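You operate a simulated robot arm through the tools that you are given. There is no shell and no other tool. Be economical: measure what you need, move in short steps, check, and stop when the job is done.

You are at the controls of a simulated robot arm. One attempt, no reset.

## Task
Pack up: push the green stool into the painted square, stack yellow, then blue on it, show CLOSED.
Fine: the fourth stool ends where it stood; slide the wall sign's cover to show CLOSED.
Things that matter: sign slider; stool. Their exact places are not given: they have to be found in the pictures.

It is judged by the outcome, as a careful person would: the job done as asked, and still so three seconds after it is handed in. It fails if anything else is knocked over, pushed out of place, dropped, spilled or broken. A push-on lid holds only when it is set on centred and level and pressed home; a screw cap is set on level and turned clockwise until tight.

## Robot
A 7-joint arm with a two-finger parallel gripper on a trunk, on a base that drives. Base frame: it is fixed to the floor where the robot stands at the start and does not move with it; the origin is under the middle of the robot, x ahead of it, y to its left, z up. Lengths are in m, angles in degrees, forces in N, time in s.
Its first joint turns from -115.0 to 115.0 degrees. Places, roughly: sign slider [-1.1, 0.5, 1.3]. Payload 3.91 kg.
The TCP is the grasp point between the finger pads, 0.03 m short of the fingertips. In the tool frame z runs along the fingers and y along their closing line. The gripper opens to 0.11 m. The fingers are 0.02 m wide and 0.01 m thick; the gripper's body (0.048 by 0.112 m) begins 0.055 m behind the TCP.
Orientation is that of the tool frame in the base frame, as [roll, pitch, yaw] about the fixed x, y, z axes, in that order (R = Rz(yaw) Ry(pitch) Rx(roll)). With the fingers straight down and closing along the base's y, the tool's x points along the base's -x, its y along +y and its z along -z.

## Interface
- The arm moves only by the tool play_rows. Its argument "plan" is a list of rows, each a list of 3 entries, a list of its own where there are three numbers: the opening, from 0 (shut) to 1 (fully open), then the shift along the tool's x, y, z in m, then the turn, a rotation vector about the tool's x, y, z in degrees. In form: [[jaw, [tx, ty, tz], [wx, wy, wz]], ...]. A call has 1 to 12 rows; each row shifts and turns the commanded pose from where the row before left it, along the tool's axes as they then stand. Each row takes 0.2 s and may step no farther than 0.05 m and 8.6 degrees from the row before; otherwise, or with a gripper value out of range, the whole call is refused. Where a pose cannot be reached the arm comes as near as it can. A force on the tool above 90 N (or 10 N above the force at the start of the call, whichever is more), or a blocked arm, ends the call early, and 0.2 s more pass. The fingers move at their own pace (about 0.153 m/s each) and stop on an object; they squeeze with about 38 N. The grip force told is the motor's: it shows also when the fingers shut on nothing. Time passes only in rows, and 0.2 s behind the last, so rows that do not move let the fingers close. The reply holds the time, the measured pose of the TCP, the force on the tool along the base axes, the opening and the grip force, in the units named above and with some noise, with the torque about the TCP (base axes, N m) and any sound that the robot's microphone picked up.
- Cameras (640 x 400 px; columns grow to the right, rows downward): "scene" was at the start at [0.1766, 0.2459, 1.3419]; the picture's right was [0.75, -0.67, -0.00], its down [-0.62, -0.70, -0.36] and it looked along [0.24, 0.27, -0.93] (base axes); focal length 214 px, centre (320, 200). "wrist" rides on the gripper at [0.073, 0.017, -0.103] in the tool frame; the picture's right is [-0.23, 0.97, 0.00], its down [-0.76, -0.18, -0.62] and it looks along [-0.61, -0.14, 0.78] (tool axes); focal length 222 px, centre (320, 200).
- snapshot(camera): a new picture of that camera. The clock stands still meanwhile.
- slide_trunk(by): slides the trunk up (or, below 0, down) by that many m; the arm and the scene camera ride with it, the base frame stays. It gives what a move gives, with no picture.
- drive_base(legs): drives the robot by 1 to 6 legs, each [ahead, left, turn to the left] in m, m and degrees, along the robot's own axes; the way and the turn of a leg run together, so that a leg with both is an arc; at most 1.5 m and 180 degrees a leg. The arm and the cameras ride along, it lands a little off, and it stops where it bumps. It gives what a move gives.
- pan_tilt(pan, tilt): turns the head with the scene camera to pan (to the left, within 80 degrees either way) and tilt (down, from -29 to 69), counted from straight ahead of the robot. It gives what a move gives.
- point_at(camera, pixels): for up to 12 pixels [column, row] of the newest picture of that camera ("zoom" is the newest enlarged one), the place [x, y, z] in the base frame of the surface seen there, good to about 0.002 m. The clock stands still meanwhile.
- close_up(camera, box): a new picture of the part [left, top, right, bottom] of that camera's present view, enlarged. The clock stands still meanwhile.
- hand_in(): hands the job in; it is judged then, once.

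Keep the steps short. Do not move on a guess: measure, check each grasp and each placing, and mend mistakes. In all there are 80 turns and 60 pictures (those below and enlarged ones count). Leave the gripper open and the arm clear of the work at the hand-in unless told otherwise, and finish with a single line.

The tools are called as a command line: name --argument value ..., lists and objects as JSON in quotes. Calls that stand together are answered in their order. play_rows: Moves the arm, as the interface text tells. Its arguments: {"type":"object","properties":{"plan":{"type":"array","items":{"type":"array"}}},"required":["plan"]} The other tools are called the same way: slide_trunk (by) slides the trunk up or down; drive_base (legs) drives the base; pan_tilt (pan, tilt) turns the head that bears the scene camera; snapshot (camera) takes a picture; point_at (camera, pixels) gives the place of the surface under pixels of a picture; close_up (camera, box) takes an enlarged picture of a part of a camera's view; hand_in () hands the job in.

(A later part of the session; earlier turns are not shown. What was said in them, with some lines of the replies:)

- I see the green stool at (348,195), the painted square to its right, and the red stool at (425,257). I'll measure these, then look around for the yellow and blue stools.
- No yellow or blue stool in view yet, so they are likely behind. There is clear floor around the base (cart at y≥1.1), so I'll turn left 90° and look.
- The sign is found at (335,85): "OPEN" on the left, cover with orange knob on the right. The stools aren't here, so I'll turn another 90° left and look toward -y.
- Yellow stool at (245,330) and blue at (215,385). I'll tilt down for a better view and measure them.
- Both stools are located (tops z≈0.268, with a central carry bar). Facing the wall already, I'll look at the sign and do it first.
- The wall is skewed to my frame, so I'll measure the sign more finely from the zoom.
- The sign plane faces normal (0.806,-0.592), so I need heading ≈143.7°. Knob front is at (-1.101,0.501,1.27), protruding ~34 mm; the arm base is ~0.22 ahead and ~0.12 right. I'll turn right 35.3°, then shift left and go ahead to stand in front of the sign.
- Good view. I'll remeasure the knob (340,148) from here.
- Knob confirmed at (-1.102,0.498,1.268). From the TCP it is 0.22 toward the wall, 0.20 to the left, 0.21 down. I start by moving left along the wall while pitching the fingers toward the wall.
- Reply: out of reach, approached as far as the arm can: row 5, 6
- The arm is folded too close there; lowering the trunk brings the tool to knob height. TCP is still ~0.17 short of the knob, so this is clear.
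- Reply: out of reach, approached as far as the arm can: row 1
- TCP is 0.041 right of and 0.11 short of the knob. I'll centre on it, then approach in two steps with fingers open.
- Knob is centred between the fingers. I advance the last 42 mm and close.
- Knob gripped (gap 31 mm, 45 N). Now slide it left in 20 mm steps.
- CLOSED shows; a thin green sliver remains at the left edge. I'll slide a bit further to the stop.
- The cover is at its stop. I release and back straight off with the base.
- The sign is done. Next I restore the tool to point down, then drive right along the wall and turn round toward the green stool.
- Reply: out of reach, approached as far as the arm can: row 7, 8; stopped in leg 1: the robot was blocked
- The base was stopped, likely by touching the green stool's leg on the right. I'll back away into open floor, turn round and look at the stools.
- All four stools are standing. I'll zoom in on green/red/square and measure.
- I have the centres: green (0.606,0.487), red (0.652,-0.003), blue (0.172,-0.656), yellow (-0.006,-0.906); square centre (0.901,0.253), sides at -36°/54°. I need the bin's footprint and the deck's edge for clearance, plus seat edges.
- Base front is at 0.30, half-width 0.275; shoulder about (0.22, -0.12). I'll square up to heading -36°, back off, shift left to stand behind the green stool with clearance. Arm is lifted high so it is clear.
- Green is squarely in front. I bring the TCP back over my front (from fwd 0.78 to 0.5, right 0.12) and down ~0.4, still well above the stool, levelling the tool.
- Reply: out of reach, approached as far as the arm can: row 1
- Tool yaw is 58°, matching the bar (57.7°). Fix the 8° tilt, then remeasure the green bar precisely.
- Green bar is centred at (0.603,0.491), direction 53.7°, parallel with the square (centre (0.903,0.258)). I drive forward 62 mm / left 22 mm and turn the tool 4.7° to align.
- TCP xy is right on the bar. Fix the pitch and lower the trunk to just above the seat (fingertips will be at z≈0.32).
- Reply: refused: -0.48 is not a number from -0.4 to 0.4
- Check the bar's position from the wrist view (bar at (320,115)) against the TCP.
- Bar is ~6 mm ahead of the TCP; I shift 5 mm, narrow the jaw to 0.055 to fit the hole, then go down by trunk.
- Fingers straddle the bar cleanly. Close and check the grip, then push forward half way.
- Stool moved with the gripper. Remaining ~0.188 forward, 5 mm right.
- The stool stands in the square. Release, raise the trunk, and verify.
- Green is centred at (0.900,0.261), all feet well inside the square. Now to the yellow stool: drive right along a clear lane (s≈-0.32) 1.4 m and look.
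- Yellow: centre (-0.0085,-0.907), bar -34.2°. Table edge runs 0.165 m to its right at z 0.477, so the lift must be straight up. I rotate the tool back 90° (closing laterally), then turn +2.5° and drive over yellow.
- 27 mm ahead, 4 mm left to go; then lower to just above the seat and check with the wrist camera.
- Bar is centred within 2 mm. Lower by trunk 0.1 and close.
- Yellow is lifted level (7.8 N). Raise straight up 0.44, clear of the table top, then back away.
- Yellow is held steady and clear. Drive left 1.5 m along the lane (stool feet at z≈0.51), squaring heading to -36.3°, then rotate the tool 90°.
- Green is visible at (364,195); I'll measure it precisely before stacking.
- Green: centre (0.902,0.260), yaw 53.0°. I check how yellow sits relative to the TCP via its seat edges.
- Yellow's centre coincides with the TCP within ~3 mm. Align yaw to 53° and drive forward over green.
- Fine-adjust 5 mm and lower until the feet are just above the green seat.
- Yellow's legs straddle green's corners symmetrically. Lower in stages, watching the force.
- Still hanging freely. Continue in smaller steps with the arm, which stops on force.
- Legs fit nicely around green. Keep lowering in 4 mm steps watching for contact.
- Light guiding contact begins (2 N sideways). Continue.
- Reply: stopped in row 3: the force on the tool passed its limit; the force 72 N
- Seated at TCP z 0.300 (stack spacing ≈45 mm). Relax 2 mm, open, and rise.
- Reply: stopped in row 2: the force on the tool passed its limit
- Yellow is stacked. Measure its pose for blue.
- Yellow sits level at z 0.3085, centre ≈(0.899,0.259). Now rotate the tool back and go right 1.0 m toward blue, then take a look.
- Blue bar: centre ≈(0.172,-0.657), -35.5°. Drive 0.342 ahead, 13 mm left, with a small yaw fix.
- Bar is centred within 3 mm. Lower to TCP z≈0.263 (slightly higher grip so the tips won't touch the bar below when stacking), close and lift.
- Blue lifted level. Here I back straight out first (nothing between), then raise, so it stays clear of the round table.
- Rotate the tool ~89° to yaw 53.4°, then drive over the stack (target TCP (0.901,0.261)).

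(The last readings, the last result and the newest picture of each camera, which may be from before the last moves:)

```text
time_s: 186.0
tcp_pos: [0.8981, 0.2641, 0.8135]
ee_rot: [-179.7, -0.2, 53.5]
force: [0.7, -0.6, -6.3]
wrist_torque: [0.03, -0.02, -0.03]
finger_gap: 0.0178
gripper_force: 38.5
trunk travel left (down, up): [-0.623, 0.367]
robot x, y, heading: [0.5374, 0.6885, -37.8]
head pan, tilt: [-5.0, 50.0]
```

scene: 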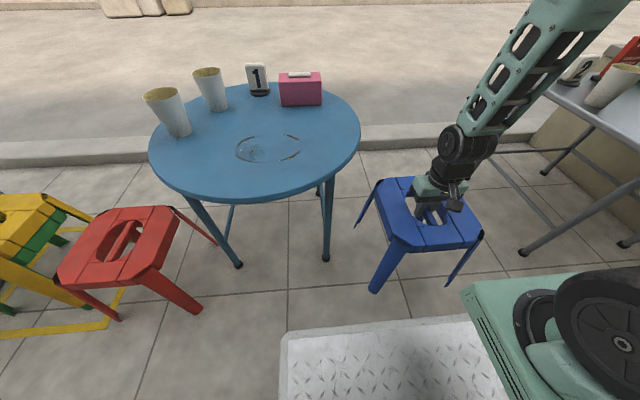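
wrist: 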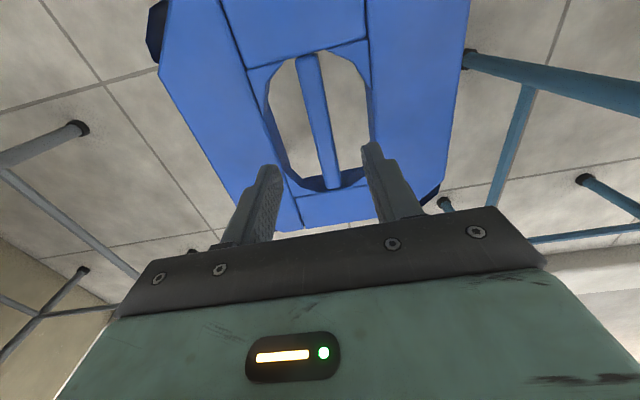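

play_rows --plan '[[0, [0, 0.004, 0], [0, 0, 0]], [0, [0, 0, 0], [0, 0, 0]]]'

slide_trunk --by -0.21

close_up --camera "scene" --box '[300, 130, 556, 290]'

```text
time_s: 186.6
tcp_pos: [0.9011, 0.2619, 0.8149]
ee_rot: [-179.7, -0.2, 53.5]
force: [0.4, -0.3, -7.4]
wrist_torque: [0.04, -0.04, 0.02]
finger_gap: 0.0179
gripper_force: 37.7
trunk travel left (down, up): [-0.623, 0.367]
robot x, y, heading: [0.5394, 0.6878, -38.2]
head pan, tilt: [-5.0, 50.0]
```

```text
time_s: 188.8
tcp_pos: [0.9018, 0.2625, 0.603]
ee_rot: [-179.8, -0.2, 53.4]
force: [0.3, 0.6, -7.2]
wrist_torque: [-0.01, -0.03, 0.01]
finger_gap: 0.018
gripper_force: 37.9
trunk travel left (down, up): [-0.413, 0.577]
robot x, y, heading: [0.5384, 0.6839, -38.2]
head pan, tilt: [-5.0, 50.0]
```

```text
2.50 times, centred on (428, 210) of scene
```

zoom: 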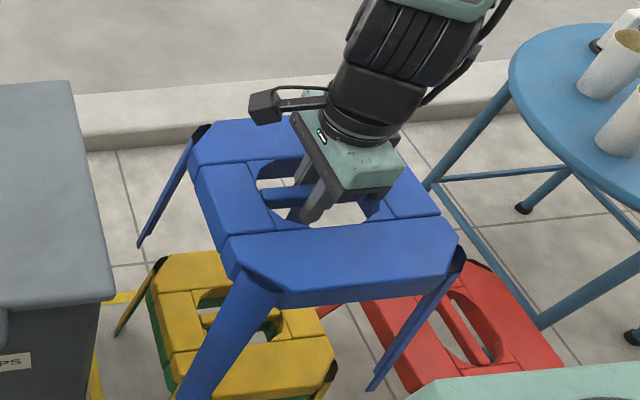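

Aligned above the stack. Lower in stages; expected seat at TCP z ≈0.343.

slide_trunk --by -0.12

slide_trunk --by -0.09

play_rows --plan '[[0, [0, 0, 0.004], [0, 0, 0]], [0, [0, 0, 0.004], [0, 0, 0]], [0, [0, 0, 0.004], [0, 0, 0]], [0, [0, 0, 0.004], [0, 0, 0]]]'

```text
time_s: 190.3
tcp_pos: [0.9012, 0.2606, 0.4839]
ee_rot: [-179.8, -0.1, 53.5]
force: [0.0, 0.2, -6.7]
wrist_torque: [0.03, -0.04, 0.01]
finger_gap: 0.018
gripper_force: 37.5
trunk travel left (down, up): [-0.293, 0.697]
robot x, y, heading: [0.5415, 0.6862, -38.2]
head pan, tilt: [-5.0, 50.0]
```

```text
time_s: 191.6
tcp_pos: [0.9017, 0.262, 0.3933]
ee_rot: [-179.8, -0.1, 53.5]
force: [-0.1, 0.3, -6.8]
wrist_torque: [0.02, -0.03, 0.0]
finger_gap: 0.0177
gripper_force: 38.3
trunk travel left (down, up): [-0.203, 0.787]
robot x, y, heading: [0.5384, 0.6858, -38.0]
head pan, tilt: [-5.0, 50.0]
```

```text
time_s: 192.6
tcp_pos: [0.9017, 0.2614, 0.3773]
ee_rot: [-179.8, -0.2, 53.5]
force: [0.2, 0.8, -7.2]
wrist_torque: [0.03, -0.05, 0.02]
finger_gap: 0.0178
gripper_force: 38.4
trunk travel left (down, up): [-0.203, 0.787]
robot x, y, heading: [0.5382, 0.6878, -38.1]
head pan, tilt: [-5.0, 50.0]
```

play_rows --plan '[[0, [0, 0, 0.004], [0, 0, 0]], [0, [0, 0, 0.004], [0, 0, 0]], [0, [0, 0, 0.004], [0, 0, 0]], [0, [0, 0, 0.004], [0, 0, 0]], [0, [0, 0, 0.004], [0, 0, 0]], [0, [0, 0, 0.004], [0, 0, 0]]]'

play_rows --plan '[[0, [0, 0, 0.003], [0, 0, 0]], [0, [0, 0, 0.002], [0, 0, 0]], [0, [0, 0, 0], [0, 0, 0]]]'

```text
time_s: 194.0
tcp_pos: [0.9018, 0.2621, 0.3541]
ee_rot: [-179.8, -0.2, 53.5]
force: [-0.1, 0.2, -5.8]
wrist_torque: [0.01, -0.03, -0.01]
finger_gap: 0.0178
gripper_force: 38.2
trunk travel left (down, up): [-0.203, 0.787]
robot x, y, heading: [0.5348, 0.6873, -37.9]
head pan, tilt: [-5.0, 50.0]
```

```text
time_s: 194.8
tcp_pos: [0.9024, 0.2615, 0.3479]
ee_rot: [-179.8, -0.3, 53.5]
force: [0.6, -0.8, -6.4]
wrist_torque: [0.01, -0.02, 0.03]
finger_gap: 0.018
gripper_force: 38.2
trunk travel left (down, up): [-0.203, 0.787]
robot x, y, heading: [0.5416, 0.6847, -37.9]
head pan, tilt: [-5.0, 50.0]
```

Contact is expected in ~4–5 mm; 2 mm steps now.

play_rows --plan '[[0, [0, 0, 0.002], [0, 0, 0]], [0, [0, 0, 0.002], [0, 0, 0]], [0, [0, 0, 0], [0, 0, 0]]]'

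play_rows --plan '[[0, [0, 0, 0.001], [0, 0, 0]], [0, [0, 0, 0], [0, 0, 0]]]'

```text
time_s: 195.6
tcp_pos: [0.9021, 0.2619, 0.343]
ee_rot: [-179.8, -0.2, 53.4]
force: [0.6, -0.1, -6.6]
wrist_torque: [0.0, -0.06, 0.0]
finger_gap: 0.0177
gripper_force: 37.8
trunk travel left (down, up): [-0.203, 0.787]
robot x, y, heading: [0.5407, 0.6867, -37.9]
head pan, tilt: [-5.0, 50.0]
```

```text
time_s: 196.2
tcp_pos: [0.901, 0.2621, 0.3436]
ee_rot: [-179.9, -0.2, 53.6]
force: [0.0, 2.0, 4.4]
wrist_torque: [-1.01, 0.53, -0.07]
finger_gap: 0.018
gripper_force: 37.9
trunk travel left (down, up): [-0.203, 0.787]
robot x, y, heading: [0.5394, 0.6853, -38.2]
head pan, tilt: [-5.0, 50.0]
```

Blue has seated (weight taken, +4 N). Open, rise, back off and inspect.

play_rows --plan '[[0.48, [0, 0, 0], [0, 0, 0]], [0.48, [0, 0, 0], [0, 0, 0]], [0.48, [0, 0, 0], [0, 0, 0]]]'

slide_trunk --by 0.35

drive_base --legs '[[-0.4, 0, 0]]'

snapshot --camera "scene"

close_up --camera "scene" --box '[300, 150, 492, 270]'

```text
time_s: 197.0
tcp_pos: [0.9014, 0.2609, 0.3431]
ee_rot: [-179.7, -0.2, 53.6]
force: [-0.2, 0.1, -0.3]
wrist_torque: [0.01, 0.01, -0.02]
finger_gap: 0.0524
gripper_force: 0.0
trunk travel left (down, up): [-0.203, 0.787]
robot x, y, heading: [0.5366, 0.6872, -37.9]
head pan, tilt: [-5.0, 50.0]
```

```text
time_s: 200.4
tcp_pos: [0.902, 0.2635, 0.6939]
ee_rot: [-179.9, -0.1, 53.6]
force: [0.2, 0.0, -0.2]
wrist_torque: [0.06, 0.0, 0.01]
finger_gap: 0.0527
gripper_force: 0.0
trunk travel left (down, up): [-0.553, 0.437]
robot x, y, heading: [0.5385, 0.685, -38.2]
head pan, tilt: [-5.0, 50.0]
```

```text
time_s: 202.9
tcp_pos: [0.5891, 0.5034, 0.6942]
ee_rot: [-179.9, -0.2, 53.2]
force: [-0.7, -0.2, 0.6]
wrist_torque: [-0.01, 0.03, -0.02]
finger_gap: 0.0529
gripper_force: 0.1
trunk travel left (down, up): [-0.553, 0.437]
robot x, y, heading: [0.2296, 0.931, -38.4]
head pan, tilt: [-5.0, 50.0]
```

```text
6 pictures are left
```

scene: 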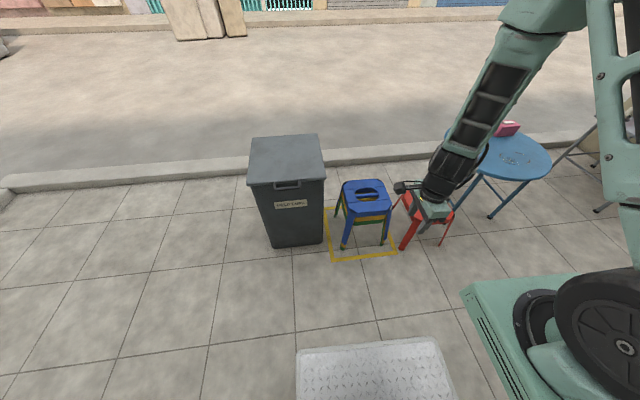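

```text
3.33 times, centred on (396, 210) of scene
```

zoom: 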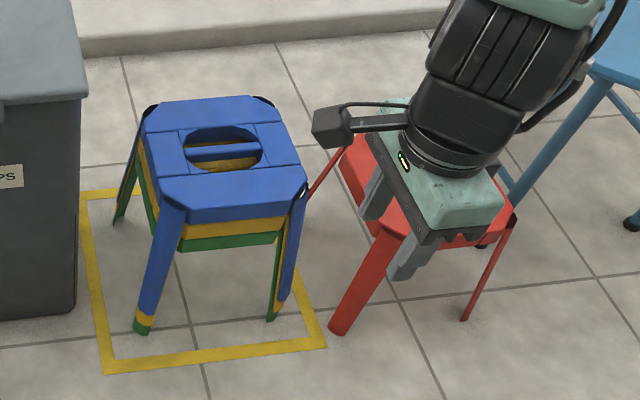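

The stack is neat and inside the square, feet clear of the lines. I move right so the arm doesn't block the view, and check red and the final stack.

drive_base --legs '[[0, -0.75, 0]]'

pan_tilt --pan 25 --tilt 45

snapshot --camera "scene"

close_up --camera "scene" --box '[190, 150, 414, 290]'

```text
time_s: 207.0
tcp_pos: [0.1151, -0.0928, 0.6928]
ee_rot: [-179.9, -0.2, 53.0]
force: [0.4, 0.1, 0.5]
wrist_torque: [0.03, 0.02, 0.01]
finger_gap: 0.0526
gripper_force: 0.1
trunk travel left (down, up): [-0.553, 0.437]
robot x, y, heading: [-0.2457, 0.3336, -38.6]
head pan, tilt: [-5.0, 50.0]
```

```text
time_s: 207.9
tcp_pos: [0.1144, -0.0943, 0.692]
ee_rot: [-179.8, -0.2, 53.1]
force: [-0.3, 0.0, -0.6]
wrist_torque: [-0.01, 0.0, -0.01]
finger_gap: 0.0528
gripper_force: 0.1
trunk travel left (down, up): [-0.553, 0.437]
robot x, y, heading: [-0.2434, 0.3319, -38.6]
head pan, tilt: [25.0, 45.0]
```

```text
4 pictures are left
```

scene: 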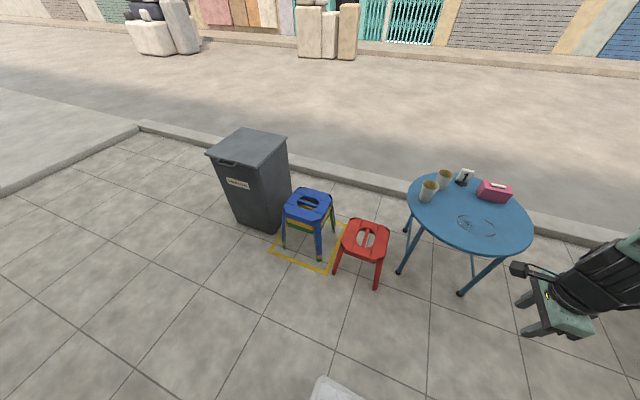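

```text
2.86 times, centred on (302, 220) of scene
```

zoom: 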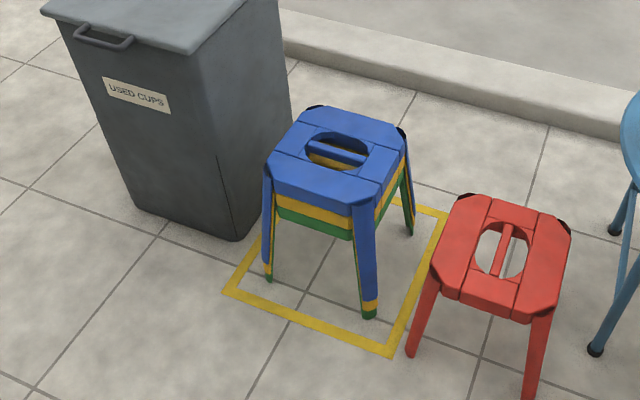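

point_at --camera "zoom" --pixels '[[509, 227], [495, 275], [502, 251], [310, 143], [362, 162], [290, 125], [380, 205], [372, 315], [268, 278], [230, 290], [390, 352], [445, 215]]'

```text
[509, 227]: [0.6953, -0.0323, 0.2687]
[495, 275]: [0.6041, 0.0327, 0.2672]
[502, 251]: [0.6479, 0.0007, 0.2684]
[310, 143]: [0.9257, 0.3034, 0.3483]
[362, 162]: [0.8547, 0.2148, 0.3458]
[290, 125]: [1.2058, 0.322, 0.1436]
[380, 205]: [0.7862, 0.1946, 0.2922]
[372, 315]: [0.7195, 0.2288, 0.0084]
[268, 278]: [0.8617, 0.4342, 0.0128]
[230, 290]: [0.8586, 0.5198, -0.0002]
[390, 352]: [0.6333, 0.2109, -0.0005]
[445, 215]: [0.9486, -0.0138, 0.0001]
```

Red is at (0.650,0.000), unmoved. Blue's top is level at z 0.348 over the square. I open the gripper fully and hand in.

play_rows --plan '[[1, [0, 0, 0], [0, 0, 0]], [1, [0, 0, 0], [0, 0, 0]]]'

hand_in

```text
time_s: 208.5
tcp_pos: [0.115, -0.0931, 0.6924]
ee_rot: [-179.8, -0.2, 53.0]
force: [0.4, 0.3, -0.4]
wrist_torque: [-0.02, -0.03, -0.02]
finger_gap: 0.11
gripper_force: 0.0
trunk travel left (down, up): [-0.553, 0.437]
robot x, y, heading: [-0.2478, 0.3353, -38.5]
head pan, tilt: [25.0, 45.0]
```

```text
The job is handed in.
```

Handed in: the green stool is in the painted square with yellow then blue stacked on it, the sign was left showing CLOSED, and the red stool measures where it stood, though the base bumped something early on, most likely the green stool.
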